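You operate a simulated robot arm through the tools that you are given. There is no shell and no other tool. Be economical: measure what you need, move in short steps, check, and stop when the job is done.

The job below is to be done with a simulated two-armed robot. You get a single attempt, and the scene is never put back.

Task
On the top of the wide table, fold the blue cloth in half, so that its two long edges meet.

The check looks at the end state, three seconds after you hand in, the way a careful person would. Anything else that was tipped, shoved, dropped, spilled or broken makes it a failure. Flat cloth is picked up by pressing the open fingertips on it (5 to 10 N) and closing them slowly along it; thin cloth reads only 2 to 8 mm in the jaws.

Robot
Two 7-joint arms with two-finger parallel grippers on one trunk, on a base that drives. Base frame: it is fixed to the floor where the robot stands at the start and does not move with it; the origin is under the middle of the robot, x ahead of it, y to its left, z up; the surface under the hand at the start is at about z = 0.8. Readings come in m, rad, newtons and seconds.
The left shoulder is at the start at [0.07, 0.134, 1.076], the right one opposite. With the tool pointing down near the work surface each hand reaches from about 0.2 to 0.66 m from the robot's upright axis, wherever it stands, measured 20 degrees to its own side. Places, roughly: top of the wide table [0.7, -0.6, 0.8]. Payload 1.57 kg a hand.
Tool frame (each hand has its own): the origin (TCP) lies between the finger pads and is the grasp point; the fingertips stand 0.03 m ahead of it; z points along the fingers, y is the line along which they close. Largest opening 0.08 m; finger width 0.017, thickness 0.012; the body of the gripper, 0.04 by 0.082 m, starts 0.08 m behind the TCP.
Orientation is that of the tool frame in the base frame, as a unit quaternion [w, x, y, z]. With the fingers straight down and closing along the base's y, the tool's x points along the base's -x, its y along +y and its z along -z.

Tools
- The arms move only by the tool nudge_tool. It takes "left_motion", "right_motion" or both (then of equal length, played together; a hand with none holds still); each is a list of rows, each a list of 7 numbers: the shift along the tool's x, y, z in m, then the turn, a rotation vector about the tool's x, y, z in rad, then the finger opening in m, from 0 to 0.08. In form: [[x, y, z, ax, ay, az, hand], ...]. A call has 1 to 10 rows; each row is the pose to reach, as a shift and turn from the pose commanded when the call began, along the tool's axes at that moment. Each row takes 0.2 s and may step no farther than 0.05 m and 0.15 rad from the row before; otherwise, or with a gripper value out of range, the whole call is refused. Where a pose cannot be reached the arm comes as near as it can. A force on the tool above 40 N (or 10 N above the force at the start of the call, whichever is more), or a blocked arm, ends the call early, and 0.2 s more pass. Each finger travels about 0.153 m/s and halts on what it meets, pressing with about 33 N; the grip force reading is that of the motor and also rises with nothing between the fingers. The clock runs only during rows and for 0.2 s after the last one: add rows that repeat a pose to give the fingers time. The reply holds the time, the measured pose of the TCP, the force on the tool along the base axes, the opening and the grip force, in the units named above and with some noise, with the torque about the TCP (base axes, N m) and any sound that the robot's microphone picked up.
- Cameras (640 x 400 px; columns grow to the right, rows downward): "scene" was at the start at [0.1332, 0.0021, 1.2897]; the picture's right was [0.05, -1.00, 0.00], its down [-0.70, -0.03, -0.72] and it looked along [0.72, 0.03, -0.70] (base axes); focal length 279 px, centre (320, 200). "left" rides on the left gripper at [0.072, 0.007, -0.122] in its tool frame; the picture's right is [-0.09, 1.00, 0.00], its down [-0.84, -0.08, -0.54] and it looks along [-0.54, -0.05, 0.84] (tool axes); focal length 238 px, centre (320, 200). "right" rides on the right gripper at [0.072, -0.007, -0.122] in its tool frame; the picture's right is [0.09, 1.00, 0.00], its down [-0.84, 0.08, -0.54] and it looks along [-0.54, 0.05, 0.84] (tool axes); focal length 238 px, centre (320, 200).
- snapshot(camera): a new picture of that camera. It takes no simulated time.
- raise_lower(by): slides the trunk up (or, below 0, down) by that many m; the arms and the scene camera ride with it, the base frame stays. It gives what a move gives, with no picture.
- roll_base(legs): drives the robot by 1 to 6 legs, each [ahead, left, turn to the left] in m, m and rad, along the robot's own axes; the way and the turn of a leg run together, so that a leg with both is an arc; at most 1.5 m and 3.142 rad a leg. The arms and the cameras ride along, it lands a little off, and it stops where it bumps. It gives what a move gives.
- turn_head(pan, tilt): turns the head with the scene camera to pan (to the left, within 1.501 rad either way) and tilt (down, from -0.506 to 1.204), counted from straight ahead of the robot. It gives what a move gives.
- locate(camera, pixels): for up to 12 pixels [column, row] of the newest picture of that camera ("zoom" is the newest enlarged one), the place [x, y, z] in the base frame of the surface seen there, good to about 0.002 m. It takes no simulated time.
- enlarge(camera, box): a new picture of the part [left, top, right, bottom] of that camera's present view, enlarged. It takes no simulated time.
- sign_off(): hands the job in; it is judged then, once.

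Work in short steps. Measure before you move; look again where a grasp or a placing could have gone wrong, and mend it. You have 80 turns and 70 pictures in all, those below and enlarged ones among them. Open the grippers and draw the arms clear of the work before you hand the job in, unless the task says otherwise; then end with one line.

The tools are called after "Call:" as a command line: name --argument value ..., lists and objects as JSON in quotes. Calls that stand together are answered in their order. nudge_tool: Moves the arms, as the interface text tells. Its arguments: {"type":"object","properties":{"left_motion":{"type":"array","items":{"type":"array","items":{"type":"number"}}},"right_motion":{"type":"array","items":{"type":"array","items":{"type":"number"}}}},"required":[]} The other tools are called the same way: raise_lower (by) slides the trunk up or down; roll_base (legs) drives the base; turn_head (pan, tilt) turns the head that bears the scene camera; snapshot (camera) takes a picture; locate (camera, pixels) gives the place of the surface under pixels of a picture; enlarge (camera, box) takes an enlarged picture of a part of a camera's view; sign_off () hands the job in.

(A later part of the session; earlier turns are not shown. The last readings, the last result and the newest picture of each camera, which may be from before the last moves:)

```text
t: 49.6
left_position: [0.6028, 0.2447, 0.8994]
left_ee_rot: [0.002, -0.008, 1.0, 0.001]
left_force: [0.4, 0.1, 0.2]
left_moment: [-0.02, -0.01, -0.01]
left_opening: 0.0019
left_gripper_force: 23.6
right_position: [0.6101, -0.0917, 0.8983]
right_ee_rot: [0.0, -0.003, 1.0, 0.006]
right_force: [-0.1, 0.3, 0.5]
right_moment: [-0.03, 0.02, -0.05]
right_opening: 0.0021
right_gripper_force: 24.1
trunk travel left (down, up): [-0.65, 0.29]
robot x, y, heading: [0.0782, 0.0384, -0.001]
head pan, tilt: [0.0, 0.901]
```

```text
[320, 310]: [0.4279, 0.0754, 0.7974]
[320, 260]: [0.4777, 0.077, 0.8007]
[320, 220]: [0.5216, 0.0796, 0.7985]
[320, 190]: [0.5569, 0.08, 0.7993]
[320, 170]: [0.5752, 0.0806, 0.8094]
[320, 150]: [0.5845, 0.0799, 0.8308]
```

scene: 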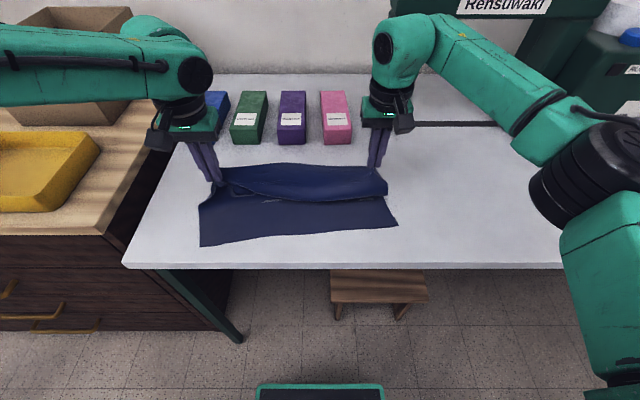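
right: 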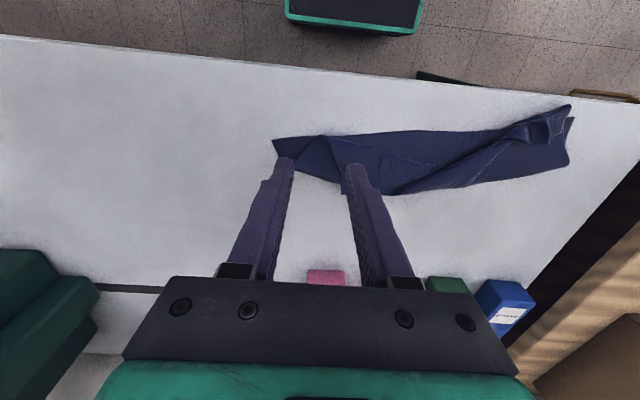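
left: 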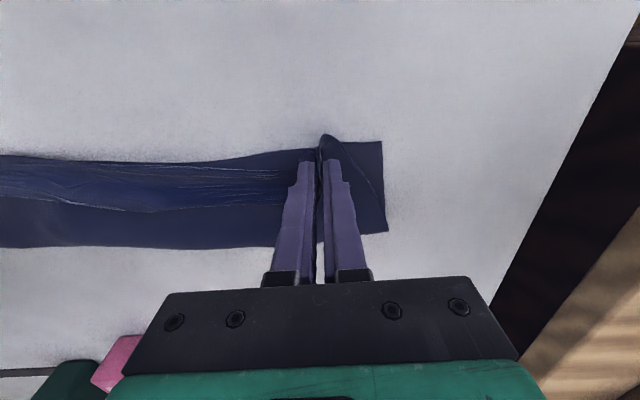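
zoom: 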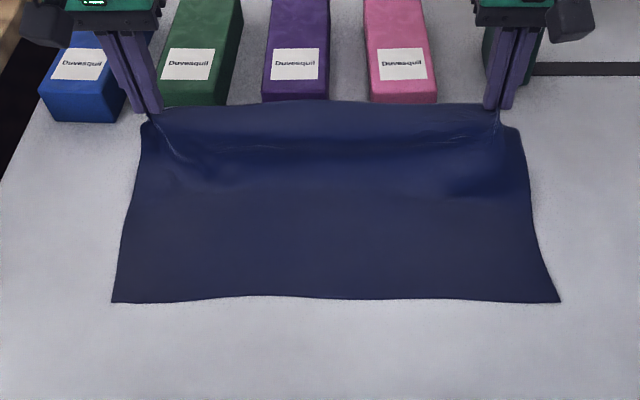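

The lower layer is flat out to x≈0.56. I bring the edge back on a low path (tips 2.5–4.5 cm up), so nothing lifts the lower layer.

Call:
locate --camera "zoom" --pixels '[[115, 300], [200, 298], [320, 297], [450, 298], [556, 300]]'

Call:
nudge_tool --left_motion '[[0.018, 0, 0.019, 0, 0, 0, 0], [0.053, 0, 0.024, 0, 0, 0, 0], [0.093, 0, 0.029, 0, 0, 0, 0], [0.123, 0, 0.034, 0, 0, 0, 0], [0.143, 0, 0.039, 0, 0, 0, 0], [0.153, 0, 0.044, 0, 0, 0, 0]]' --right_motion '[[0.02, 0, 0.019, 0, 0, 0, 0], [0.058, 0, 0.024, 0, 0, 0, 0], [0.1, 0, 0.029, 0, 0, 0, 0], [0.13, 0, 0.034, 0, 0, 0, 0], [0.15, 0, 0.039, 0, 0, 0, 0], [0.16, 0, 0.044, 0, 0, 0, 0]]'

Call:
enlarge --camera "scene" --box '[170, 160, 430, 310]'

```text
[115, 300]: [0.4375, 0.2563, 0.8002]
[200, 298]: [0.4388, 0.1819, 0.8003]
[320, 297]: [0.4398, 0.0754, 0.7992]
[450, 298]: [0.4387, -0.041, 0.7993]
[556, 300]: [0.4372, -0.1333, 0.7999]
```

```text
t: 51.0
left_position: [0.4517, 0.2423, 0.8553]
left_ee_rot: [0.001, -0.008, 1.0, 0.002]
left_force: [0.0, 0.6, 0.7]
left_moment: [0.01, -0.01, -0.01]
left_opening: 0.0019
left_gripper_force: 23.3
right_position: [0.4511, -0.0913, 0.8538]
right_ee_rot: [-0.001, -0.003, 1.0, 0.005]
right_force: [0.5, -0.1, 0.4]
right_moment: [0.01, 0.03, 0.03]
right_opening: 0.0022
right_gripper_force: 23.8
trunk travel left (down, up): [-0.65, 0.29]
robot x, y, heading: [0.0807, 0.039, 0.001]
head pan, tilt: [0.0, 0.901]
```

```text
2.46 times, centred on (300, 235) of scene
```

zoom: 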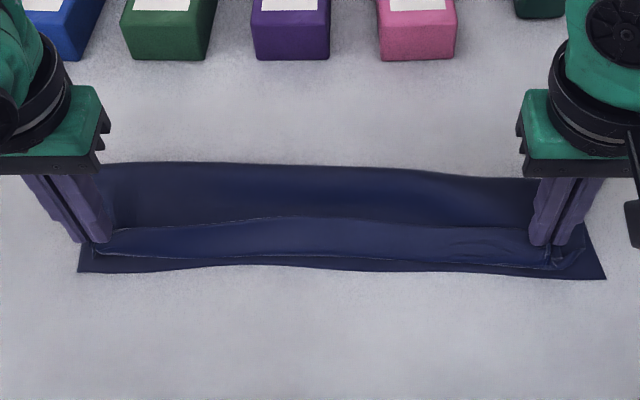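

I measure the fold line, the edge line and the belly front now.

Call:
locate --camera "zoom" --pixels '[[200, 165], [320, 168], [450, 178], [320, 205], [320, 217], [320, 235], [320, 255], [320, 262], [320, 267], [450, 262], [600, 277], [80, 270]]'

```text
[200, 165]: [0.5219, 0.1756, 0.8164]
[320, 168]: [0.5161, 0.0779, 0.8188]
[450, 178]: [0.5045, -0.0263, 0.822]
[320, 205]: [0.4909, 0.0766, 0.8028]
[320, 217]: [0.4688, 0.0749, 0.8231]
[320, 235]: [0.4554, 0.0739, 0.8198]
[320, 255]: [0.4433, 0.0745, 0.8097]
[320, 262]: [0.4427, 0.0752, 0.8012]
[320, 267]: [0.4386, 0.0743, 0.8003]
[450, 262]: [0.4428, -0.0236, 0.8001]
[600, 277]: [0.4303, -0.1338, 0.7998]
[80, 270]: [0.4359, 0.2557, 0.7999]
```

The fold line is now at ≈0.525 and should be 0.545, so this is better but still short because of the 4 cm loop height. I repeat the pass: out to the far side to re-lay, then back even lower (tips 1.5–3.5 cm), ending with a gentle pull to x≈0.441.

Call:
nudge_tool --left_motion '[[-0.03, 0, -0.025, 0, 0, 0, 0], [-0.07, 0, -0.045, 0, 0, 0, 0], [-0.11, 0, -0.045, 0, 0, 0, 0], [-0.148, 0, -0.04, 0, 0, 0, 0], [-0.148, 0, -0.04, 0, 0, 0, 0], [-0.148, 0, -0.04, 0, 0, 0, 0]]' --right_motion '[[-0.03, 0, -0.025, 0, 0, 0, 0], [-0.07, 0, -0.045, 0, 0, 0, 0], [-0.115, 0, -0.045, 0, 0, 0, 0], [-0.155, 0, -0.04, 0, 0, 0, 0], [-0.155, 0, -0.04, 0, 0, 0, 0], [-0.155, 0, -0.04, 0, 0, 0, 0]]'

Call:
nudge_tool --left_motion '[[0.02, 0, 0.02, 0, 0, 0, 0], [0.05, 0, 0.03, 0, 0, 0, 0], [0.08, 0, 0.037, 0, 0, 0, 0], [0.11, 0, 0.045, 0, 0, 0, 0], [0.135, 0, 0.05, 0, 0, 0, 0], [0.15, 0, 0.052, 0, 0, 0, 0], [0.158, 0, 0.052, 0, 0, 0, 0]]' --right_motion '[[0.022, 0, 0.02, 0, 0, 0, 0], [0.055, 0, 0.03, 0, 0, 0, 0], [0.087, 0, 0.037, 0, 0, 0, 0], [0.117, 0, 0.045, 0, 0, 0, 0], [0.143, 0, 0.05, 0, 0, 0, 0], [0.158, 0, 0.052, 0, 0, 0, 0], [0.166, 0, 0.052, 0, 0, 0, 0]]'

Call:
enlarge --camera "scene" --box '[170, 160, 430, 310]'

Call:
locate --camera "zoom" --pixels '[[200, 165], [320, 168], [450, 178], [320, 185], [320, 205], [320, 220], [320, 235], [320, 250], [320, 258], [320, 267], [600, 277], [80, 270]]'

```text
t: 52.4
left_position: [0.6013, 0.2453, 0.8927]
left_ee_rot: [0.0, -0.007, 1.0, 0.002]
left_force: [-0.6, 0.0, -0.3]
left_moment: [0.02, 0.01, -0.02]
left_opening: 0.0018
left_gripper_force: 23.5
right_position: [0.6051, -0.0917, 0.8943]
right_ee_rot: [-0.001, -0.003, 1.0, 0.005]
right_force: [0.2, 0.1, -0.1]
right_moment: [-0.04, 0.04, -0.01]
right_opening: 0.0023
right_gripper_force: 23.5
trunk travel left (down, up): [-0.65, 0.29]
robot x, y, heading: [0.0778, 0.0367, 0.003]
head pan, tilt: [0.0, 0.901]
```

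```text
t: 54.0
left_position: [0.4421, 0.2424, 0.8417]
left_ee_rot: [0.002, -0.008, 1.0, 0.002]
left_force: [0.6, -0.6, 0.1]
left_moment: [-0.02, -0.04, 0.0]
left_opening: 0.002
left_gripper_force: 23.3
right_position: [0.4386, -0.0926, 0.8414]
right_ee_rot: [-0.001, -0.002, 1.0, 0.005]
right_force: [0.4, 0.3, 0.5]
right_moment: [0.02, 0.01, -0.01]
right_opening: 0.0023
right_gripper_force: 23.8
trunk travel left (down, up): [-0.65, 0.29]
robot x, y, heading: [0.081, 0.0407, -0.002]
head pan, tilt: [0.0, 0.901]
```

```text
2.46 times, centred on (300, 235) of scene
```

zoom: 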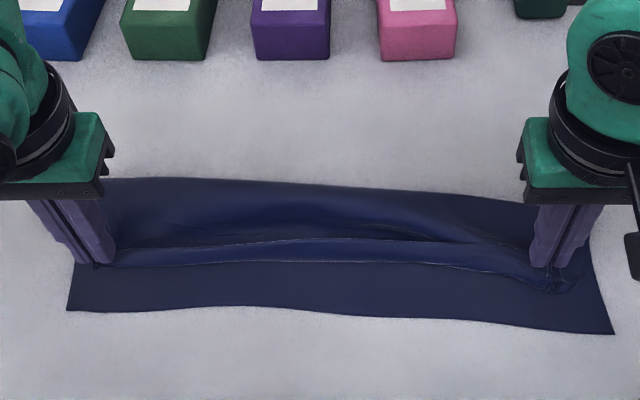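

```text
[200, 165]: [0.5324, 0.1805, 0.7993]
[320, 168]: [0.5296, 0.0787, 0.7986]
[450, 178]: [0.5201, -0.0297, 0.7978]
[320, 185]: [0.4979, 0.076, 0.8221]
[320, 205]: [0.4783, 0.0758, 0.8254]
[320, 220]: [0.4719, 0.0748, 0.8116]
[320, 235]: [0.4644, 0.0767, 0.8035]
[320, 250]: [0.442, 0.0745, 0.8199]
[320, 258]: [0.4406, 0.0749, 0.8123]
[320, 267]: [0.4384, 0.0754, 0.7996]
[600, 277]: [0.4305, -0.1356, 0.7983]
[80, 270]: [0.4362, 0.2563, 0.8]
```

The low sweep shoved the whole cloth about 4 cm toward the robot, but the fold-to-near-edge width now looks right. I measure the near edge and fold before a final pull.

Call:
locate --camera "zoom" --pixels '[[68, 308], [200, 307], [320, 314], [450, 322], [612, 332], [150, 182], [200, 182], [320, 188], [450, 197], [500, 202], [320, 240], [320, 262]]'

```text
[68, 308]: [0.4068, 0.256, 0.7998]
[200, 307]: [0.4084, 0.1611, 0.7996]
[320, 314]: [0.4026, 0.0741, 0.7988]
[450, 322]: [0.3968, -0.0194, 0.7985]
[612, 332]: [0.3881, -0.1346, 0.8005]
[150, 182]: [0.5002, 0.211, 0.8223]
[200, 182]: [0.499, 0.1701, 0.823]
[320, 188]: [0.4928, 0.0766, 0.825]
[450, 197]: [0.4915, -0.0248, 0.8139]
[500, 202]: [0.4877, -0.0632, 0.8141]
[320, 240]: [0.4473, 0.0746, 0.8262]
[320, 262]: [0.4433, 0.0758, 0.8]
```

The near edge runs from 0.407 on the left to 0.388 on the right, with the fold at ≈0.50–0.51, which is the proper half. I now pull the flap edge over it: raise 4 mm, roll back 2.5 cm, then trim the right hand.

Call:
nudge_tool --left_motion '[[0, 0.001, -0.004, 0, 0, 0, 0]]' --right_motion '[[0, -0.003, -0.004, 0, 0, 0, 0]]'

Call:
roll_base --legs '[[-0.025, 0, 0]]'

Call:
nudge_tool --left_motion '[[0.0, 0, 0, 0, 0, 0, 0], [0.0, 0, 0, 0, 0, 0, 0]]' --right_motion '[[0.006, 0, 0, 0, 0, 0, 0], [0.012, 0, 0, 0, 0, 0, 0]]'

Call:
enlarge --camera "scene" --box '[170, 160, 430, 310]'

```text
t: 54.4
left_position: [0.4413, 0.2431, 0.8465]
left_ee_rot: [0.0, -0.008, 1.0, 0.002]
left_force: [0.0, -0.9, -0.5]
left_moment: [-0.02, -0.02, -0.02]
left_opening: 0.0018
left_gripper_force: 23.4
right_position: [0.4404, -0.0965, 0.845]
right_ee_rot: [-0.001, -0.003, 1.0, 0.006]
right_force: [0.6, 0.4, 0.2]
right_moment: [0.0, 0.03, -0.03]
right_opening: 0.002
right_gripper_force: 23.6
trunk travel left (down, up): [-0.65, 0.29]
robot x, y, heading: [0.0818, 0.041, 0.004]
head pan, tilt: [0.0, 0.901]
```

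```text
t: 55.2
left_position: [0.4191, 0.2434, 0.8454]
left_ee_rot: [-0.001, -0.008, 1.0, 0.001]
left_force: [1.5, -0.4, -0.4]
left_moment: [-0.03, 0.03, -0.06]
left_opening: 0.0017
left_gripper_force: 23.5
right_position: [0.4172, -0.0963, 0.8442]
right_ee_rot: [-0.003, -0.003, 1.0, 0.005]
right_force: [1.3, 0.2, 0.4]
right_moment: [0.03, 0.03, 0.0]
right_opening: 0.0024
right_gripper_force: 24.1
trunk travel left (down, up): [-0.65, 0.29]
robot x, y, heading: [0.0529, 0.0408, 0.0]
head pan, tilt: [0.0, 0.901]
```

```text
t: 55.9
left_position: [0.4159, 0.2438, 0.8471]
left_ee_rot: [0.001, -0.009, 1.0, 0.001]
left_force: [0.1, -1.0, 0.7]
left_moment: [0.01, 0.02, 0.03]
left_opening: 0.0019
left_gripper_force: 24.0
right_position: [0.4028, -0.0954, 0.8459]
right_ee_rot: [-0.001, -0.003, 1.0, 0.005]
right_force: [0.3, 1.3, 0.1]
right_moment: [0.02, 0.03, -0.01]
right_opening: 0.0022
right_gripper_force: 24.1
trunk travel left (down, up): [-0.65, 0.29]
robot x, y, heading: [0.0566, 0.0412, -0.006]
head pan, tilt: [0.0, 0.901]
```

```text
2.46 times, centred on (300, 235) of scene
```

zoom: 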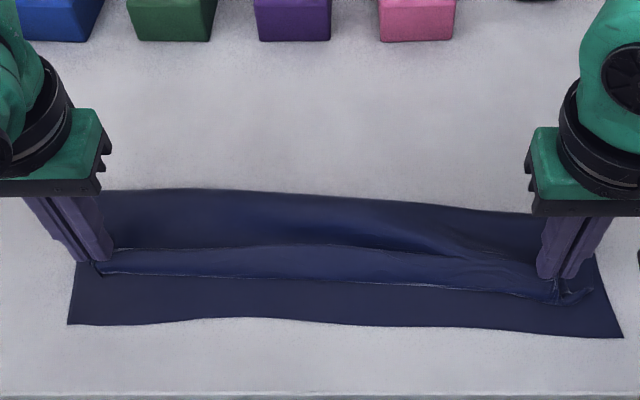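

The lower layer was dragged along again. I measure its present position.

Call:
locate --camera "zoom" --pixels '[[70, 322], [200, 318], [320, 323], [450, 328], [620, 336], [150, 193], [320, 198], [450, 207], [320, 242], [320, 262], [320, 283], [200, 275]]'

Call:
enlarge --camera "left" --box '[100, 60, 420, 260]'

```text
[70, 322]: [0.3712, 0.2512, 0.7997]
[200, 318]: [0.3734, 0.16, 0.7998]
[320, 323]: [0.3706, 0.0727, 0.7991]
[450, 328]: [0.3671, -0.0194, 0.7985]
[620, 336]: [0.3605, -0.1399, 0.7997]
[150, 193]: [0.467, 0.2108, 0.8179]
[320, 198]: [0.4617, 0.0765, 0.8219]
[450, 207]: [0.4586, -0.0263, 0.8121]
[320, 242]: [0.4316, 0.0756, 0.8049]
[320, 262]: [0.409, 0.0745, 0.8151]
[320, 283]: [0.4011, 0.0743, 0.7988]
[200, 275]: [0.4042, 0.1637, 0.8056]
```

```text
2.00 times, centred on (260, 160) of left
```

zoom: 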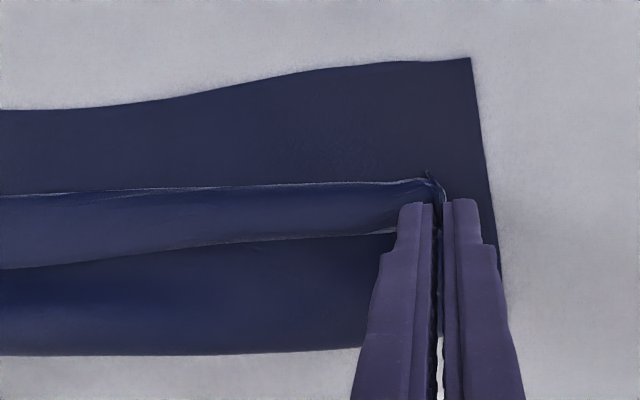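

Fold position is now right (near edge ≈0.367, fold ≈0.475), but the edge is still at x≈0.43 with a roll in front. The lower layer was dragged because the tips were too low. I raise the hands 3 cm first, then roll back 3 cm so the flap unrolls forward without rubbing.

Call:
nudge_tool --left_motion '[[0, 0, -0.015, 0, 0, 0, 0], [0, 0, -0.03, 0, 0, 0, 0], [0, 0, -0.03, 0, 0, 0, 0]]' --right_motion '[[0, 0, -0.015, 0, 0, 0, 0], [0, 0, -0.03, 0, 0, 0, 0], [0, 0, -0.03, 0, 0, 0, 0]]'

Call:
roll_base --legs '[[-0.032, 0, 0]]'

Call:
enlarge --camera "scene" --box '[170, 160, 430, 310]'

Call:
locate --camera "zoom" --pixels '[[320, 215], [320, 230], [320, 245], [320, 260], [320, 275], [320, 290], [320, 300], [320, 310], [320, 320], [320, 330]]'

```text
t: 56.6
left_position: [0.4161, 0.2434, 0.8761]
left_ee_rot: [-0.001, -0.008, 1.0, 0.002]
left_force: [-0.3, -1.0, 0.0]
left_moment: [-0.07, 0.01, -0.01]
left_opening: 0.0019
left_gripper_force: 23.3
right_position: [0.4047, -0.0966, 0.8753]
right_ee_rot: [-0.002, -0.003, 1.0, 0.006]
right_force: [-0.2, 0.7, 0.2]
right_moment: [0.0, -0.04, 0.01]
right_opening: 0.0025
right_gripper_force: 24.4
trunk travel left (down, up): [-0.65, 0.29]
robot x, y, heading: [0.0585, 0.042, -0.0]
head pan, tilt: [0.0, 0.901]
```

```text
t: 57.5
left_position: [0.3872, 0.2431, 0.8749]
left_ee_rot: [-0.001, -0.008, 1.0, 0.002]
left_force: [-0.3, -1.2, -0.6]
left_moment: [-0.05, -0.03, 0.02]
left_opening: 0.0018
left_gripper_force: 23.5
right_position: [0.3748, -0.0962, 0.8742]
right_ee_rot: [-0.003, -0.004, 1.0, 0.006]
right_force: [-0.4, 0.9, 0.0]
right_moment: [0.01, 0.01, -0.01]
right_opening: 0.0025
right_gripper_force: 23.9
trunk travel left (down, up): [-0.65, 0.29]
robot x, y, heading: [0.0222, 0.0424, 0.001]
head pan, tilt: [0.0, 0.901]
```

```text
2.46 times, centred on (300, 235) of scene
```

zoom: 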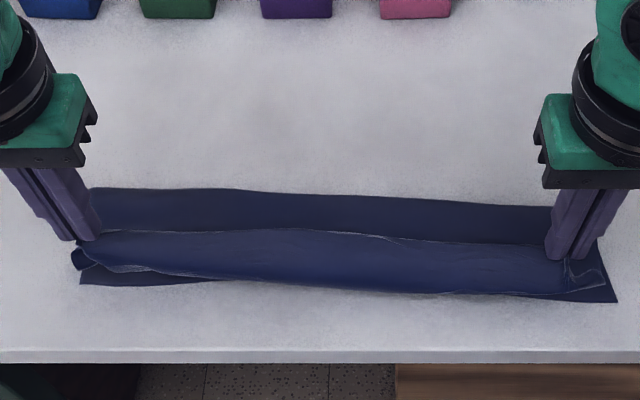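

```text
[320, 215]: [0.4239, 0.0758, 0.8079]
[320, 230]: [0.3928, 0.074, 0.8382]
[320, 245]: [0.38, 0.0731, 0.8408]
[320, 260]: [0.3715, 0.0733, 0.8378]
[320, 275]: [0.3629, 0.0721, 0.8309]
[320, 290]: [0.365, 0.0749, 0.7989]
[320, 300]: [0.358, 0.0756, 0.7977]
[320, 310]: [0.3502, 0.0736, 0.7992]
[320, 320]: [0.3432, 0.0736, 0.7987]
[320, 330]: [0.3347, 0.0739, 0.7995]
```

The hands are over the near edge. I need to know whether the drooping front is the free edge or a roll, so I enlarge the right end.

Call:
enlarge --camera "scene" --box '[350, 230, 430, 290]'

Call:
locate --camera "zoom" --pixels '[[100, 70], [100, 100], [100, 130], [100, 160], [100, 200], [100, 235], [100, 260], [300, 230], [400, 200], [420, 235]]'

```text
6.67 times, centred on (390, 260) of scene
```

zoom: 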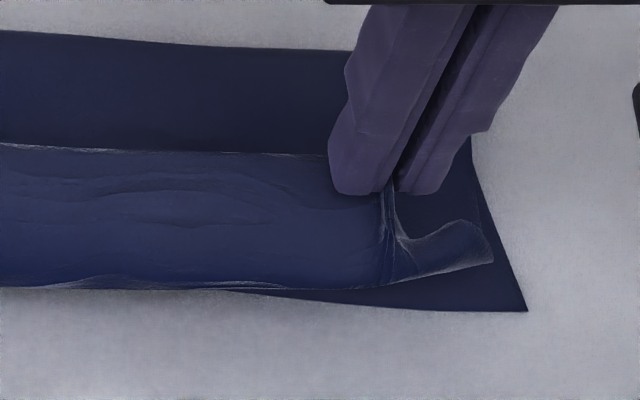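

```text
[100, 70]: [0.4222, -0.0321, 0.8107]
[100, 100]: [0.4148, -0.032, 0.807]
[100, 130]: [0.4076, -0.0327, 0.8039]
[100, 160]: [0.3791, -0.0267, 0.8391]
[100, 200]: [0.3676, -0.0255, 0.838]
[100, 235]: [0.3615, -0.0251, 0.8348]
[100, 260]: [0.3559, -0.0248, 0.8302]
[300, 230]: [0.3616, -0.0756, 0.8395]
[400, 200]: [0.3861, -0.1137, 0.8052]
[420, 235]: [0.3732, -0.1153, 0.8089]
```

Near the jaws the cloth leaves on the robot side and loops under, so there is still some slack roll in front. I pull a further 2 cm toward the robot at this height to take out the slack, then lower and look.

Call:
roll_base --legs '[[-0.022, 0, 0]]'

Call:
nudge_tool --left_motion '[[0, 0, 0.01, 0, 0, 0, 0], [0, 0, 0.02, 0, 0, 0, 0], [0, 0, 0.03, 0, 0, 0, 0]]' --right_motion '[[0, 0, 0.01, 0, 0, 0, 0], [0, 0, 0.02, 0, 0, 0, 0], [0, 0, 0.03, 0, 0, 0, 0]]'

Call:
enlarge --camera "scene" --box '[170, 180, 430, 330]'

Call:
locate --camera "zoom" --pixels '[[320, 150], [320, 160], [320, 175], [320, 190], [320, 205], [320, 220], [320, 235], [320, 250], [320, 265], [600, 265], [80, 245], [480, 180]]'

```text
t: 58.3
left_position: [0.3654, 0.2438, 0.876]
left_ee_rot: [0.0, -0.009, 1.0, 0.002]
left_force: [0.6, -0.8, -1.0]
left_moment: [-0.05, 0.03, -0.04]
left_opening: 0.0019
left_gripper_force: 24.1
right_position: [0.3525, -0.0961, 0.8723]
right_ee_rot: [-0.003, -0.004, 1.0, 0.005]
right_force: [-0.4, 0.1, 0.1]
right_moment: [0.02, 0.01, -0.04]
right_opening: 0.0022
right_gripper_force: 23.5
trunk travel left (down, up): [-0.65, 0.29]
robot x, y, heading: [-0.0005, 0.0373, 0.003]
head pan, tilt: [0.0, 0.901]
```

```text
t: 59.1
left_position: [0.3625, 0.2432, 0.8472]
left_ee_rot: [0.002, -0.009, 1.0, 0.001]
left_force: [-0.1, -1.1, 0.0]
left_moment: [-0.02, 0.02, -0.03]
left_opening: 0.0018
left_gripper_force: 23.6
right_position: [0.3496, -0.094, 0.8446]
right_ee_rot: [-0.001, -0.004, 1.0, 0.006]
right_force: [-1.0, 0.1, 0.1]
right_moment: [-0.04, -0.01, -0.02]
right_opening: 0.0023
right_gripper_force: 23.4
trunk travel left (down, up): [-0.65, 0.29]
robot x, y, heading: [0.0, 0.0421, 0.001]
head pan, tilt: [0.0, 0.901]
```

```text
2.46 times, centred on (300, 255) of scene
```

zoom: 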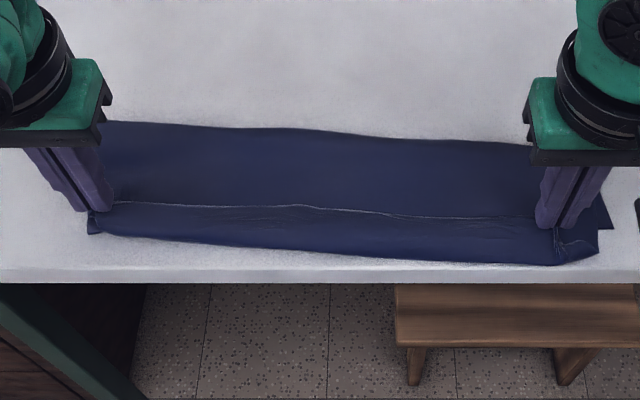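

```text
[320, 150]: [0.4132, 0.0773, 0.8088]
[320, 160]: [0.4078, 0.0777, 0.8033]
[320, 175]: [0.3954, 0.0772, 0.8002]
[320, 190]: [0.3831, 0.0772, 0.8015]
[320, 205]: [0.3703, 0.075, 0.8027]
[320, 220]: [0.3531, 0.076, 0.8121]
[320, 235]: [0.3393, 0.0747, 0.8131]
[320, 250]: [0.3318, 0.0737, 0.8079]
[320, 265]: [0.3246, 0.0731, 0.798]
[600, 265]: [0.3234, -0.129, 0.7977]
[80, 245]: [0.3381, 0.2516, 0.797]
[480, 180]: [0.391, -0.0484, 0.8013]
```

The edge line is at the near edge (x≈0.3675), but about 3.7 cm is rolled in front of it. The cloth needs to leave the jaws downward, so the hands have to tilt, which needs more arm extension. I go back out over the fold and test a 0.6 rad tilt there, about 0.5 m ahead of the axis.

Call:
nudge_tool --left_motion '[[-0.03, 0, -0.02, 0, 0, 0, 0], [-0.07, 0, -0.045, 0, 0, 0, 0], [-0.105, 0, -0.053, 0, 0, 0, 0], [-0.13, 0, -0.053, 0, 0, 0, 0]]' --right_motion '[[-0.035, 0, -0.02, 0, 0, 0, 0], [-0.075, 0, -0.045, 0, 0, 0, 0], [-0.115, 0, -0.053, 0, 0, 0, 0], [-0.143, 0, -0.053, 0, 0, 0, 0]]'

Call:
nudge_tool --left_motion '[[0.0045, 0, 0.0, 0, -0.15, 0, 0], [0.009, 0, 0.0013, 0, -0.3, 0, 0]]' --right_motion '[[0.0045, 0, 0.0, 0, -0.15, 0, 0], [0.009, 0, 0.0013, 0, -0.3, 0, 0]]'

```text
t: 60.1
left_position: [0.4936, 0.2461, 0.8985]
left_ee_rot: [0.001, -0.009, 1.0, 0.001]
left_force: [0.3, -1.4, -0.4]
left_moment: [-0.05, 0.03, -0.01]
left_opening: 0.0018
left_gripper_force: 23.8
right_position: [0.4977, -0.0949, 0.8956]
right_ee_rot: [-0.001, -0.004, 1.0, 0.005]
right_force: [-0.2, 1.2, -0.6]
right_moment: [0.03, 0.01, 0.0]
right_opening: 0.002
right_gripper_force: 24.3
trunk travel left (down, up): [-0.65, 0.29]
robot x, y, heading: [0.0038, 0.0367, 0.001]
head pan, tilt: [0.0, 0.901]
```

```text
t: 60.7
left_position: [0.4821, 0.2453, 0.8995]
left_ee_rot: [0.153, -0.008, 0.988, 0.002]
left_force: [0.3, -1.1, 0.1]
left_moment: [-0.06, 0.02, -0.04]
left_opening: 0.0018
left_gripper_force: 23.2
right_position: [0.4841, -0.0947, 0.8949]
right_ee_rot: [0.15, -0.002, 0.989, 0.005]
right_force: [0.6, 0.7, 0.1]
right_moment: [0.01, -0.02, 0.03]
right_opening: 0.0024
right_gripper_force: 23.8
trunk travel left (down, up): [-0.65, 0.29]
robot x, y, heading: [0.0026, 0.0391, 0.004]
head pan, tilt: [0.0, 0.901]
```

The 0.3 rad tilt is reachable here. I go on to about 0.8 rad in small steps, keeping the tips in place.

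Call:
nudge_tool --left_motion '[[0.0045, 0, 0.0005, 0, -0.12, 0, 0], [0.0088, 0, 0.0014, 0, -0.25, 0, 0]]' --right_motion '[[0.0045, 0, 0.0005, 0, -0.12, 0, 0], [0.0088, 0, 0.0014, 0, -0.25, 0, 0]]'

Call:
nudge_tool --left_motion '[[0.003, 0, 0.0005, 0, -0.12, 0, 0], [0.006, 0, 0.0014, 0, -0.25, 0, 0]]' --right_motion '[[0.003, 0, 0.0005, 0, -0.12, 0, 0], [0.006, 0, 0.0014, 0, -0.25, 0, 0]]'

```text
t: 61.3
left_position: [0.4754, 0.2462, 0.8937]
left_ee_rot: [0.274, -0.008, 0.962, 0.003]
left_force: [0.2, -1.0, 0.2]
left_moment: [-0.01, -0.02, 0.0]
left_opening: 0.0022
left_gripper_force: 23.6
right_position: [0.4763, -0.0943, 0.8912]
right_ee_rot: [0.271, -0.001, 0.962, 0.006]
right_force: [-0.5, 1.2, -0.6]
right_moment: [-0.01, 0.01, 0.02]
right_opening: 0.0022
right_gripper_force: 23.2
trunk travel left (down, up): [-0.65, 0.29]
robot x, y, heading: [0.0016, 0.041, -0.007]
head pan, tilt: [0.0, 0.901]
```

```text
t: 61.9
left_position: [0.4707, 0.247, 0.8902]
left_ee_rot: [0.39, -0.008, 0.921, 0.006]
left_force: [0.3, -1.3, 0.0]
left_moment: [-0.02, 0.01, -0.02]
left_opening: 0.0019
left_gripper_force: 23.3
right_position: [0.4733, -0.0931, 0.8883]
right_ee_rot: [0.389, -0.002, 0.921, 0.007]
right_force: [0.2, 1.9, 0.7]
right_moment: [-0.02, -0.01, 0.0]
right_opening: 0.0025
right_gripper_force: 23.6
trunk travel left (down, up): [-0.65, 0.29]
robot x, y, heading: [-0.0009, 0.0404, 0.001]
head pan, tilt: [0.0, 0.901]
```

Both arms hold 0.8 rad easily here. At the end the hands will hang off the table edge (x<0.32), so more tilt is safe, and I continue to about 1.2 rad.

Call:
nudge_tool --left_motion '[[0.004, 0, 0.0005, 0, -0.13, 0, 0], [0.008, 0, 0.0012, 0, -0.27, 0, 0], [0.0117, 0, 0.0023, 0, -0.4, 0, 0]]' --right_motion '[[0.004, 0, 0.0005, 0, -0.13, 0, 0], [0.008, 0, 0.0012, 0, -0.27, 0, 0], [0.0117, 0, 0.0023, 0, -0.4, 0, 0]]'

Call:
enlarge --camera "scene" --box '[150, 130, 450, 320]'

```text
t: 62.7
left_position: [0.4653, 0.2463, 0.8792]
left_ee_rot: [0.565, -0.006, 0.825, 0.006]
left_force: [0.6, -2.2, -0.9]
left_moment: [-0.02, 0.0, -0.07]
left_opening: 0.0019
left_gripper_force: 23.4
right_position: [0.4684, -0.0935, 0.8806]
right_ee_rot: [0.51, 0.0, 0.86, 0.006]
right_force: [-0.5, 1.2, 0.5]
right_moment: [-0.02, 0.03, 0.02]
right_opening: 0.0021
right_gripper_force: 23.8
right hand out of reach, approached as far as the arm can: row 3
trunk travel left (down, up): [-0.65, 0.29]
robot x, y, heading: [0.0003, 0.0393, -0.004]
head pan, tilt: [0.0, 0.901]
```

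```text
2.11 times, centred on (300, 225) of scene
```

zoom: 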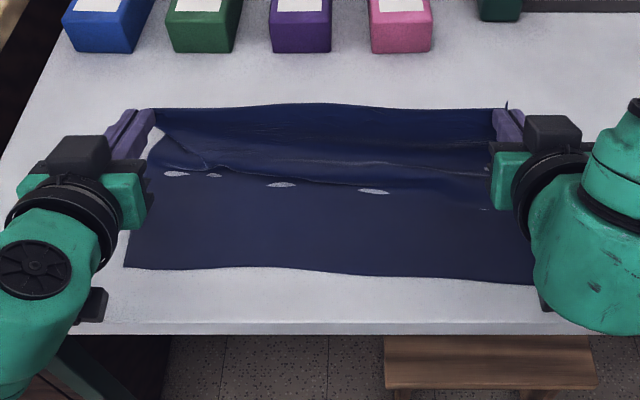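

The tilt works on both (left 1.2, right 1.07 rad). I roll 6 cm forward to re-lay the lower layer, then measure.

Call:
roll_base --legs '[[0.06, 0, 0]]'

Call:
enlarge --camera "scene" --box '[150, 130, 450, 320]'

Call:
locate --camera "zoom" --pixels '[[320, 310], [320, 290], [320, 270], [320, 250], [320, 230], [320, 210], [320, 190], [320, 170], [320, 150], [320, 130], [320, 110], [320, 100]]'

```text
t: 63.7
left_position: [0.5258, 0.2465, 0.8794]
left_ee_rot: [0.564, -0.005, 0.825, 0.005]
left_force: [0.5, -1.0, -0.4]
left_moment: [0.01, 0.01, -0.09]
left_opening: 0.0018
left_gripper_force: 24.1
right_position: [0.5282, -0.0953, 0.8808]
right_ee_rot: [0.509, 0.0, 0.861, 0.007]
right_force: [0.8, 1.1, -0.1]
right_moment: [0.05, 0.01, 0.02]
right_opening: 0.0021
right_gripper_force: 23.9
trunk travel left (down, up): [-0.65, 0.29]
robot x, y, heading: [0.0596, 0.0399, 0.0]
head pan, tilt: [0.0, 0.901]
```

```text
2.11 times, centred on (300, 225) of scene
```

zoom: 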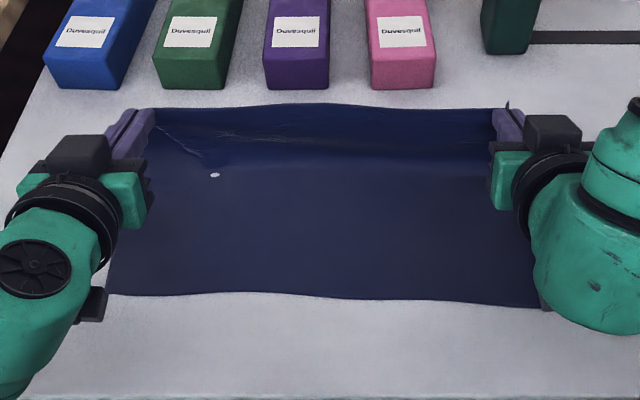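

```text
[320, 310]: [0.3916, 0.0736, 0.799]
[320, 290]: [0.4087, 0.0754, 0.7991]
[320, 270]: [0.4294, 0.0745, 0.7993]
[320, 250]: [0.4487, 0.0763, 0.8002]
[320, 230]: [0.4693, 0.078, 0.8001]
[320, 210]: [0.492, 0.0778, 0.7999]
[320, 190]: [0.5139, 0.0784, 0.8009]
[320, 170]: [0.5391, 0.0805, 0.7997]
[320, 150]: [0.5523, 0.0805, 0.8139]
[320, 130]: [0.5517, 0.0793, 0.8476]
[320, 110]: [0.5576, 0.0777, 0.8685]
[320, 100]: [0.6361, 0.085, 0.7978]
```

Excellent: the cloth is flat from the near edge (x≈0.402) to 0.545, with the flap standing straight up to the jaws at (0.556, 0.868). I now roll back 10.5 cm at this height and look.

Call:
roll_base --legs '[[-0.105, 0, 0]]'

Call:
enlarge --camera "scene" --box '[150, 130, 450, 320]'

Call:
locate --camera "zoom" --pixels '[[320, 70], [320, 85], [320, 100], [320, 115], [320, 130], [320, 145], [320, 160], [320, 175], [320, 190], [320, 205], [320, 220], [320, 240]]'

```text
t: 64.8
left_position: [0.4198, 0.2445, 0.879]
left_ee_rot: [0.565, -0.004, 0.825, 0.005]
left_force: [0.0, -1.0, -0.7]
left_moment: [0.0, 0.02, -0.01]
left_opening: 0.0018
left_gripper_force: 23.3
right_position: [0.4225, -0.096, 0.8814]
right_ee_rot: [0.509, 0.001, 0.861, 0.006]
right_force: [-0.3, 1.7, -0.3]
right_moment: [-0.02, 0.04, 0.04]
right_opening: 0.002
right_gripper_force: 23.6
trunk travel left (down, up): [-0.65, 0.29]
robot x, y, heading: [-0.0453, 0.0383, -0.004]
head pan, tilt: [0.0, 0.901]
```

```text
2.11 times, centred on (300, 225) of scene
```

zoom: 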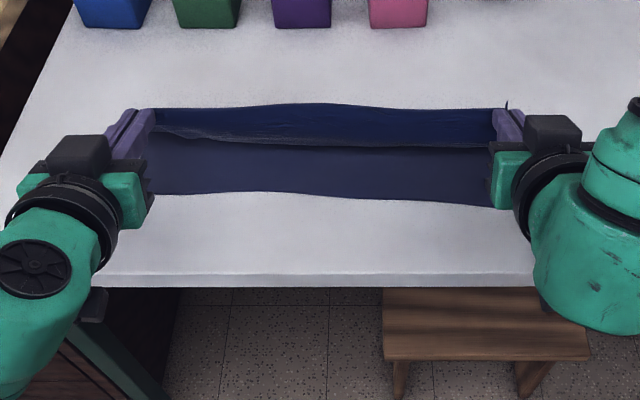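

```text
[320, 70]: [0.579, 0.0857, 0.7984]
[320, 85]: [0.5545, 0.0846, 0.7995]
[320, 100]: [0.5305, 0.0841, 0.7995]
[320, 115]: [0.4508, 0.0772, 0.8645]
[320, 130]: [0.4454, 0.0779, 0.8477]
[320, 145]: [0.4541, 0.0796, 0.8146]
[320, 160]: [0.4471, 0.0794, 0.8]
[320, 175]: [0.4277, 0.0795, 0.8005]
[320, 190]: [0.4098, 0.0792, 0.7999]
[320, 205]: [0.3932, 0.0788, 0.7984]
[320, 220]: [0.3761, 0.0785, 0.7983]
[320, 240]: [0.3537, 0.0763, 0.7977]
```

The near edge hasn't moved (x≈0.404), and the flap hangs straight below the jaws without a belly. I lower 2.5 cm vertically, then roll back 3.5 cm.

Call:
nudge_tool --left_motion '[[0.0117, 0, 0.0045, 0, 0, 0, 0], [0.0233, 0, 0.009, 0, 0, 0, 0]]' --right_motion '[[0.011, 0, 0.006, 0, 0, 0, 0], [0.0219, 0, 0.012, 0, 0, 0, 0]]'

Call:
roll_base --legs '[[-0.033, 0, 0]]'

Call:
locate --camera "zoom" --pixels '[[170, 191], [220, 190], [320, 194], [400, 198], [480, 203]]'

```text
t: 65.4
left_position: [0.4215, 0.2453, 0.855]
left_ee_rot: [0.565, -0.006, 0.825, 0.006]
left_force: [-0.4, -0.2, 0.6]
left_moment: [0.0, 0.01, -0.02]
left_opening: 0.002
left_gripper_force: 23.9
right_position: [0.423, -0.0952, 0.8567]
right_ee_rot: [0.509, 0.001, 0.861, 0.006]
right_force: [0.4, 1.1, -0.2]
right_moment: [0.03, -0.03, 0.01]
right_opening: 0.0021
right_gripper_force: 23.7
trunk travel left (down, up): [-0.65, 0.29]
robot x, y, heading: [-0.0444, 0.04, 0.002]
head pan, tilt: [0.0, 0.901]
```

```text
t: 66.3
left_position: [0.3889, 0.2448, 0.8543]
left_ee_rot: [0.564, -0.006, 0.826, 0.006]
left_force: [0.6, 0.4, 0.0]
left_moment: [-0.01, -0.03, -0.02]
left_opening: 0.0019
left_gripper_force: 23.2
right_position: [0.3908, -0.0944, 0.8552]
right_ee_rot: [0.509, 0.0, 0.861, 0.006]
right_force: [-0.5, 1.1, -0.6]
right_moment: [0.0, 0.03, 0.0]
right_opening: 0.0023
right_gripper_force: 23.6
trunk travel left (down, up): [-0.65, 0.29]
robot x, y, heading: [-0.0738, 0.0394, 0.0]
head pan, tilt: [0.0, 0.901]
```

```text
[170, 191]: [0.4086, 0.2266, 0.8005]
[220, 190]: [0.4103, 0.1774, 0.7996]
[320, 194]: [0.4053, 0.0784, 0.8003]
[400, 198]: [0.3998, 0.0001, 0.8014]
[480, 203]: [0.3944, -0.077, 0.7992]
```

The jaws are at x≈0.417, z≈0.842, and the near edge runs from 0.4095 (left) to 0.393 (right). I lower to about 1.5 cm above the table, moving the right hand 1.2 cm nearer, and look.

Call:
nudge_tool --left_motion '[[0.009, 0, 0.0034, 0, 0, 0, 0], [0.018, 0, 0.0067, 0, 0, 0, 0], [0.0261, 0, 0.0101, 0, 0, 0, 0]]' --right_motion '[[0.0095, 0, 0.0007, 0, 0, 0, 0], [0.019, 0, 0.0013, 0, 0, 0, 0], [0.0286, 0, 0.002, 0, 0, 0, 0]]'

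Call:
enlarge --camera "scene" --box '[170, 140, 430, 290]'

Call:
locate --camera "zoom" --pixels '[[320, 60], [320, 75], [320, 90], [320, 100], [320, 110], [320, 120], [320, 130], [320, 140], [320, 150], [200, 130], [450, 130], [450, 145]]'

```text
t: 67.1
left_position: [0.3878, 0.246, 0.827]
left_ee_rot: [0.566, -0.005, 0.824, 0.005]
left_force: [0.2, -1.8, 0.7]
left_moment: [0.0, 0.0, -0.06]
left_opening: 0.0017
left_gripper_force: 23.6
right_position: [0.3793, -0.0943, 0.8302]
right_ee_rot: [0.512, 0.002, 0.859, 0.005]
right_force: [1.7, 1.6, 7.4]
right_moment: [0.03, -0.19, 0.02]
right_opening: 0.0022
right_gripper_force: 23.6
trunk travel left (down, up): [-0.65, 0.29]
robot x, y, heading: [-0.0742, 0.0403, -0.004]
head pan, tilt: [0.0, 0.901]
```

```text
2.46 times, centred on (300, 215) of scene
```

zoom: 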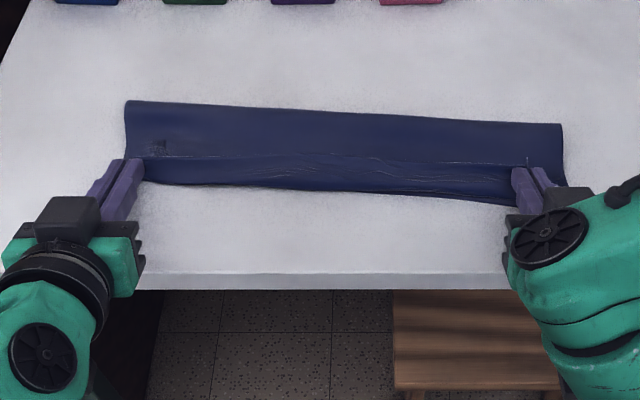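

```text
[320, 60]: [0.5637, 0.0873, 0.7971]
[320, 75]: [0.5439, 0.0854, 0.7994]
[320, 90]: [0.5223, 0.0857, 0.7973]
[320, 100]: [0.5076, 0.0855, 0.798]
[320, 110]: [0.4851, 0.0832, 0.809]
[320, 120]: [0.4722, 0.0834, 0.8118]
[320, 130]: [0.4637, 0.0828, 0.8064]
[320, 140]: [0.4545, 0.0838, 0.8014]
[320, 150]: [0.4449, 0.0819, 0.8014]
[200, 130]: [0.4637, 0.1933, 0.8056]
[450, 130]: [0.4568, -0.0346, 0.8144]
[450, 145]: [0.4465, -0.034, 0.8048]
```

I locate points on the strip below the line at row ~157 to see its shape.

Call:
locate --camera "zoom" --pixels '[[320, 158], [320, 163], [320, 168], [320, 175], [320, 182], [320, 188], [320, 193], [450, 165], [450, 175], [450, 185], [450, 195], [200, 170]]'

```text
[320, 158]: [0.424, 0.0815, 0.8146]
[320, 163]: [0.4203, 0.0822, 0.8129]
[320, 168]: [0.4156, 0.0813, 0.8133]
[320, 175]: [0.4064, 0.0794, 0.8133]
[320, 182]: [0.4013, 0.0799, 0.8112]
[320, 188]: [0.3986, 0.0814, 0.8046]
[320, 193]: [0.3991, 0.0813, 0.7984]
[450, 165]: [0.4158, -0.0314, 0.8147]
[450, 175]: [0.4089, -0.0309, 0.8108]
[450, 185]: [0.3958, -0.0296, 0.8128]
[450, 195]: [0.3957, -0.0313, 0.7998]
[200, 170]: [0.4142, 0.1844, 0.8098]
```

The edge is still turned back 2.5 cm. Lowering the hands at the end released slack that had been hanging. The remedy is to lower while still on the far side, then roll the flap over low with a moderate tilt. I raise, ease the tilt to 0.8 rad and roll forward 14 cm.

Call:
nudge_tool --left_motion '[[-0.0204, 0, -0.0056, 0, 0.13, 0, 0], [-0.0408, 0, -0.0112, 0, 0.27, 0, 0], [-0.0611, 0, -0.0167, 0, 0.4, 0, 0]]' --right_motion '[[-0.0182, 0, -0.008, 0, 0.09, 0, 0], [-0.0365, 0, -0.016, 0, 0.18, 0, 0], [-0.0547, 0, -0.0241, 0, 0.27, 0, 0]]'

Call:
roll_base --legs '[[0.14, 0, 0]]'

```text
t: 67.9
left_position: [0.3944, 0.243, 0.8907]
left_ee_rot: [0.39, -0.004, 0.921, 0.004]
left_force: [0.7, -1.1, 0.9]
left_moment: [-0.01, 0.0, -0.02]
left_opening: 0.0019
left_gripper_force: 23.5
right_position: [0.383, -0.0951, 0.8887]
right_ee_rot: [0.388, 0.0, 0.922, 0.007]
right_force: [0.3, 0.1, 1.1]
right_moment: [0.03, -0.03, 0.02]
right_opening: 0.0027
right_gripper_force: 23.8
trunk travel left (down, up): [-0.65, 0.29]
robot x, y, heading: [-0.0786, 0.0401, -0.003]
head pan, tilt: [0.0, 0.901]
```

```text
t: 69.2
left_position: [0.5351, 0.2448, 0.8907]
left_ee_rot: [0.39, -0.006, 0.921, 0.005]
left_force: [-0.1, 0.0, 0.3]
left_moment: [0.0, -0.02, -0.04]
left_opening: 0.002
left_gripper_force: 23.4
right_position: [0.5238, -0.0947, 0.8891]
right_ee_rot: [0.388, 0.0, 0.922, 0.006]
right_force: [0.2, -0.4, 0.6]
right_moment: [-0.01, 0.01, -0.01]
right_opening: 0.0024
right_gripper_force: 24.1
trunk travel left (down, up): [-0.65, 0.29]
robot x, y, heading: [0.0658, 0.0409, 0.0]
head pan, tilt: [0.0, 0.901]
```

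I lower 3.6 cm on the far side, roll forward 3 cm more to lay the cloth nearly flat, and check.

Call:
nudge_tool --left_motion '[[0.013, 0, 0.0125, 0, 0, 0, 0], [0.0258, 0, 0.0251, 0, 0, 0, 0]]' --right_motion '[[0.013, 0, 0.0125, 0, 0, 0, 0], [0.0258, 0, 0.0251, 0, 0, 0, 0]]'

Call:
roll_base --legs '[[0.035, 0, 0]]'

Call:
enlarge --camera "scene" --box '[150, 130, 450, 320]'

Call:
locate --camera "zoom" --pixels '[[320, 340], [320, 330], [320, 310], [320, 290], [320, 270], [320, 250], [320, 220], [320, 190], [320, 170], [320, 150], [320, 130], [320, 115]]'

```text
t: 69.8
left_position: [0.5366, 0.2435, 0.8532]
left_ee_rot: [0.389, -0.006, 0.921, 0.005]
left_force: [0.5, -0.6, 0.1]
left_moment: [-0.01, -0.01, -0.01]
left_opening: 0.0018
left_gripper_force: 23.7
right_position: [0.5241, -0.0943, 0.8537]
right_ee_rot: [0.387, 0.001, 0.922, 0.006]
right_force: [-0.1, 0.3, -0.7]
right_moment: [0.03, -0.01, -0.01]
right_opening: 0.0023
right_gripper_force: 23.2
trunk travel left (down, up): [-0.65, 0.29]
robot x, y, heading: [0.0658, 0.0416, -0.001]
head pan, tilt: [0.0, 0.901]
```

```text
t: 70.7
left_position: [0.5677, 0.2431, 0.8558]
left_ee_rot: [0.391, -0.006, 0.92, 0.005]
left_force: [0.5, -0.4, -0.4]
left_moment: [-0.01, -0.03, -0.01]
left_opening: 0.0017
left_gripper_force: 24.0
right_position: [0.5563, -0.0944, 0.8547]
right_ee_rot: [0.388, 0.0, 0.921, 0.006]
right_force: [0.2, -1.1, -0.9]
right_moment: [-0.04, -0.01, 0.0]
right_opening: 0.0023
right_gripper_force: 24.0
trunk travel left (down, up): [-0.65, 0.29]
robot x, y, heading: [0.0988, 0.0417, -0.002]
head pan, tilt: [0.0, 0.901]
```

```text
2.11 times, centred on (300, 225) of scene
```

zoom: 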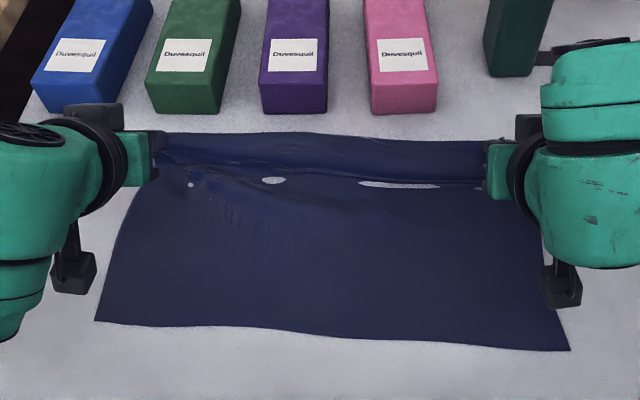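

```text
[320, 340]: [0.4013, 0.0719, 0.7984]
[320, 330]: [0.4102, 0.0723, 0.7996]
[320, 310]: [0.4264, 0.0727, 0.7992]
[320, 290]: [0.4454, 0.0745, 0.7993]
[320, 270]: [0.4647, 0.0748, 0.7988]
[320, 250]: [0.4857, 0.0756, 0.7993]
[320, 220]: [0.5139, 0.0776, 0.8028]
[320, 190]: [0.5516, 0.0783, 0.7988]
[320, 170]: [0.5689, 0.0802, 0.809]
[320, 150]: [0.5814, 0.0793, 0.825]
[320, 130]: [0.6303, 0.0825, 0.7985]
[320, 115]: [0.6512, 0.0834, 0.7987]
```

The cloth is flat to x≈0.557, with the jaws at about (0.585, 0.834). I lower 1 cm more and roll back 17 cm, which should bring the edge right over the near edge with hardly any slack.

Call:
nudge_tool --left_motion '[[0.0072, 0, 0.007, 0, 0, 0, 0]]' --right_motion '[[0.0072, 0, 0.007, 0, 0, 0, 0]]'

Call:
roll_base --legs '[[-0.172, 0, 0]]'

Call:
enlarge --camera "scene" --box '[170, 140, 430, 290]'

Call:
locate --camera "zoom" --pixels '[[320, 80], [320, 95], [320, 110], [320, 125], [320, 140], [320, 150], [320, 160], [320, 170], [320, 180], [320, 190], [320, 200], [320, 215]]'

```text
t: 71.1
left_position: [0.5701, 0.2434, 0.8433]
left_ee_rot: [0.391, -0.006, 0.92, 0.004]
left_force: [-0.2, -0.8, -0.4]
left_moment: [0.0, -0.01, -0.03]
left_opening: 0.0017
left_gripper_force: 23.4
right_position: [0.5579, -0.0927, 0.8432]
right_ee_rot: [0.388, 0.0, 0.922, 0.006]
right_force: [-0.3, 0.8, 0.2]
right_moment: [-0.01, -0.01, 0.0]
right_opening: 0.0023
right_gripper_force: 23.5
trunk travel left (down, up): [-0.65, 0.29]
robot x, y, heading: [0.1003, 0.0444, -0.004]
head pan, tilt: [0.0, 0.901]
```

```text
t: 72.5
left_position: [0.4018, 0.2447, 0.8431]
left_ee_rot: [0.39, -0.005, 0.921, 0.004]
left_force: [-0.7, 0.4, -0.1]
left_moment: [-0.02, 0.01, 0.01]
left_opening: 0.0022
left_gripper_force: 23.6
right_position: [0.3879, -0.0946, 0.8421]
right_ee_rot: [0.389, 0.001, 0.921, 0.005]
right_force: [-1.1, 0.0, 0.4]
right_moment: [0.02, 0.0, 0.02]
right_opening: 0.0023
right_gripper_force: 23.7
trunk travel left (down, up): [-0.65, 0.29]
robot x, y, heading: [-0.0711, 0.0413, -0.003]
head pan, tilt: [0.0, 0.901]
```

```text
2.46 times, centred on (300, 215) of scene
```

zoom: 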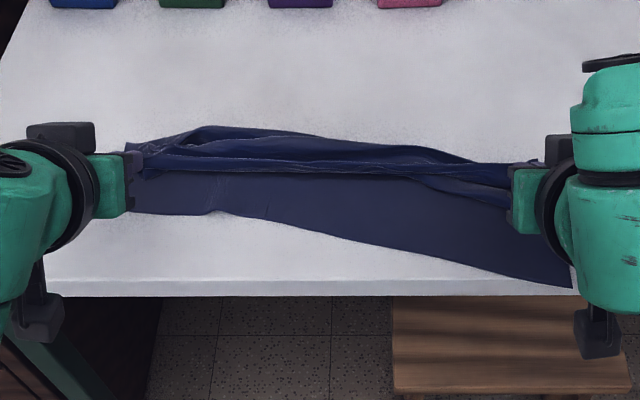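

```text
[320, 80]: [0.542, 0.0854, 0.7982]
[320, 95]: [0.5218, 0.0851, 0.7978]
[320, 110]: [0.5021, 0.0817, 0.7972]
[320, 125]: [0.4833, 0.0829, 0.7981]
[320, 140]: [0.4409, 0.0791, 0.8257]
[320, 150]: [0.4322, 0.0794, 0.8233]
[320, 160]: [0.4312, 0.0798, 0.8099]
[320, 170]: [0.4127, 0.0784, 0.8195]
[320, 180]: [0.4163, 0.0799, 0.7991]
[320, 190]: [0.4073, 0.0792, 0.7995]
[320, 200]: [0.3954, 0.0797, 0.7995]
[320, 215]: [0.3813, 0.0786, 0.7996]
```

That low pass dragged and skewed the lower layer, so I return to the sequence that worked. I raise to 7 cm with a 1.05 rad tilt and roll forward until both sides are taut, which squares the cloth again. Pictures are nearly used up, so I look once after that.

Call:
nudge_tool --left_motion '[[-0.012, 0, -0.015, 0, -0.12, 0, 0], [-0.0241, 0, -0.0297, 0, -0.25, 0, 0]]' --right_motion '[[-0.012, 0, -0.015, 0, -0.12, 0, 0], [-0.0241, 0, -0.0297, 0, -0.25, 0, 0]]'

Call:
roll_base --legs '[[0.175, 0, 0]]'

Call:
enlarge --camera "scene" --box '[130, 110, 470, 325]'

```text
t: 73.1
left_position: [0.3956, 0.2444, 0.8823]
left_ee_rot: [0.503, -0.004, 0.864, 0.005]
left_force: [0.0, -0.8, 0.2]
left_moment: [-0.01, 0.02, -0.02]
left_opening: 0.002
left_gripper_force: 23.2
right_position: [0.3838, -0.0958, 0.8818]
right_ee_rot: [0.501, 0.002, 0.865, 0.005]
right_force: [-0.7, 0.6, 0.4]
right_moment: [0.0, 0.0, -0.02]
right_opening: 0.002
right_gripper_force: 24.0
trunk travel left (down, up): [-0.65, 0.29]
robot x, y, heading: [-0.0747, 0.0418, -0.002]
head pan, tilt: [0.0, 0.901]
```

```text
t: 74.6
left_position: [0.5722, 0.2445, 0.8816]
left_ee_rot: [0.502, -0.006, 0.865, 0.006]
left_force: [0.4, -0.9, 0.5]
left_moment: [-0.02, -0.01, 0.01]
left_opening: 0.0019
left_gripper_force: 23.8
right_position: [0.5598, -0.094, 0.8805]
right_ee_rot: [0.501, 0.0, 0.866, 0.006]
right_force: [0.4, 0.7, -0.1]
right_moment: [0.01, 0.01, 0.03]
right_opening: 0.0022
right_gripper_force: 24.3
trunk travel left (down, up): [-0.65, 0.29]
robot x, y, heading: [0.107, 0.0416, -0.002]
head pan, tilt: [0.0, 0.901]
```

```text
1.86 times, centred on (300, 218) of scene
```

zoom: 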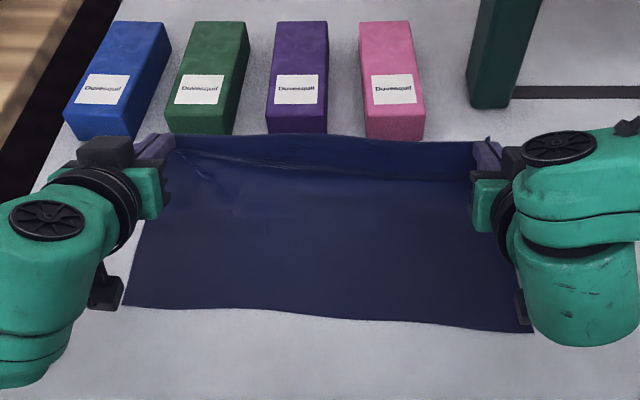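

The cloth is squared again. I measure the near edge and the extent of the flat part from this picture.

Call:
locate --camera "zoom" --pixels '[[125, 303], [220, 309], [320, 318], [420, 322], [515, 330], [320, 260], [320, 220], [320, 200], [320, 185], [320, 170], [320, 155], [320, 142]]'

```text
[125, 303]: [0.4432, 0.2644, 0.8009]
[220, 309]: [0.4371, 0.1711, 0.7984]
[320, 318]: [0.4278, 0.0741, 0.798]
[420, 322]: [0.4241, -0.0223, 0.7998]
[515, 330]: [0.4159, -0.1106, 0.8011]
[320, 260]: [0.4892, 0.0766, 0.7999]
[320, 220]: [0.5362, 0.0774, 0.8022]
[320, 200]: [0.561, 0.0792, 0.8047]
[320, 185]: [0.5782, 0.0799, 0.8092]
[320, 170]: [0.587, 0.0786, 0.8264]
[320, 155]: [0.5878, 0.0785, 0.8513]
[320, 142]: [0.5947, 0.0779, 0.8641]
```

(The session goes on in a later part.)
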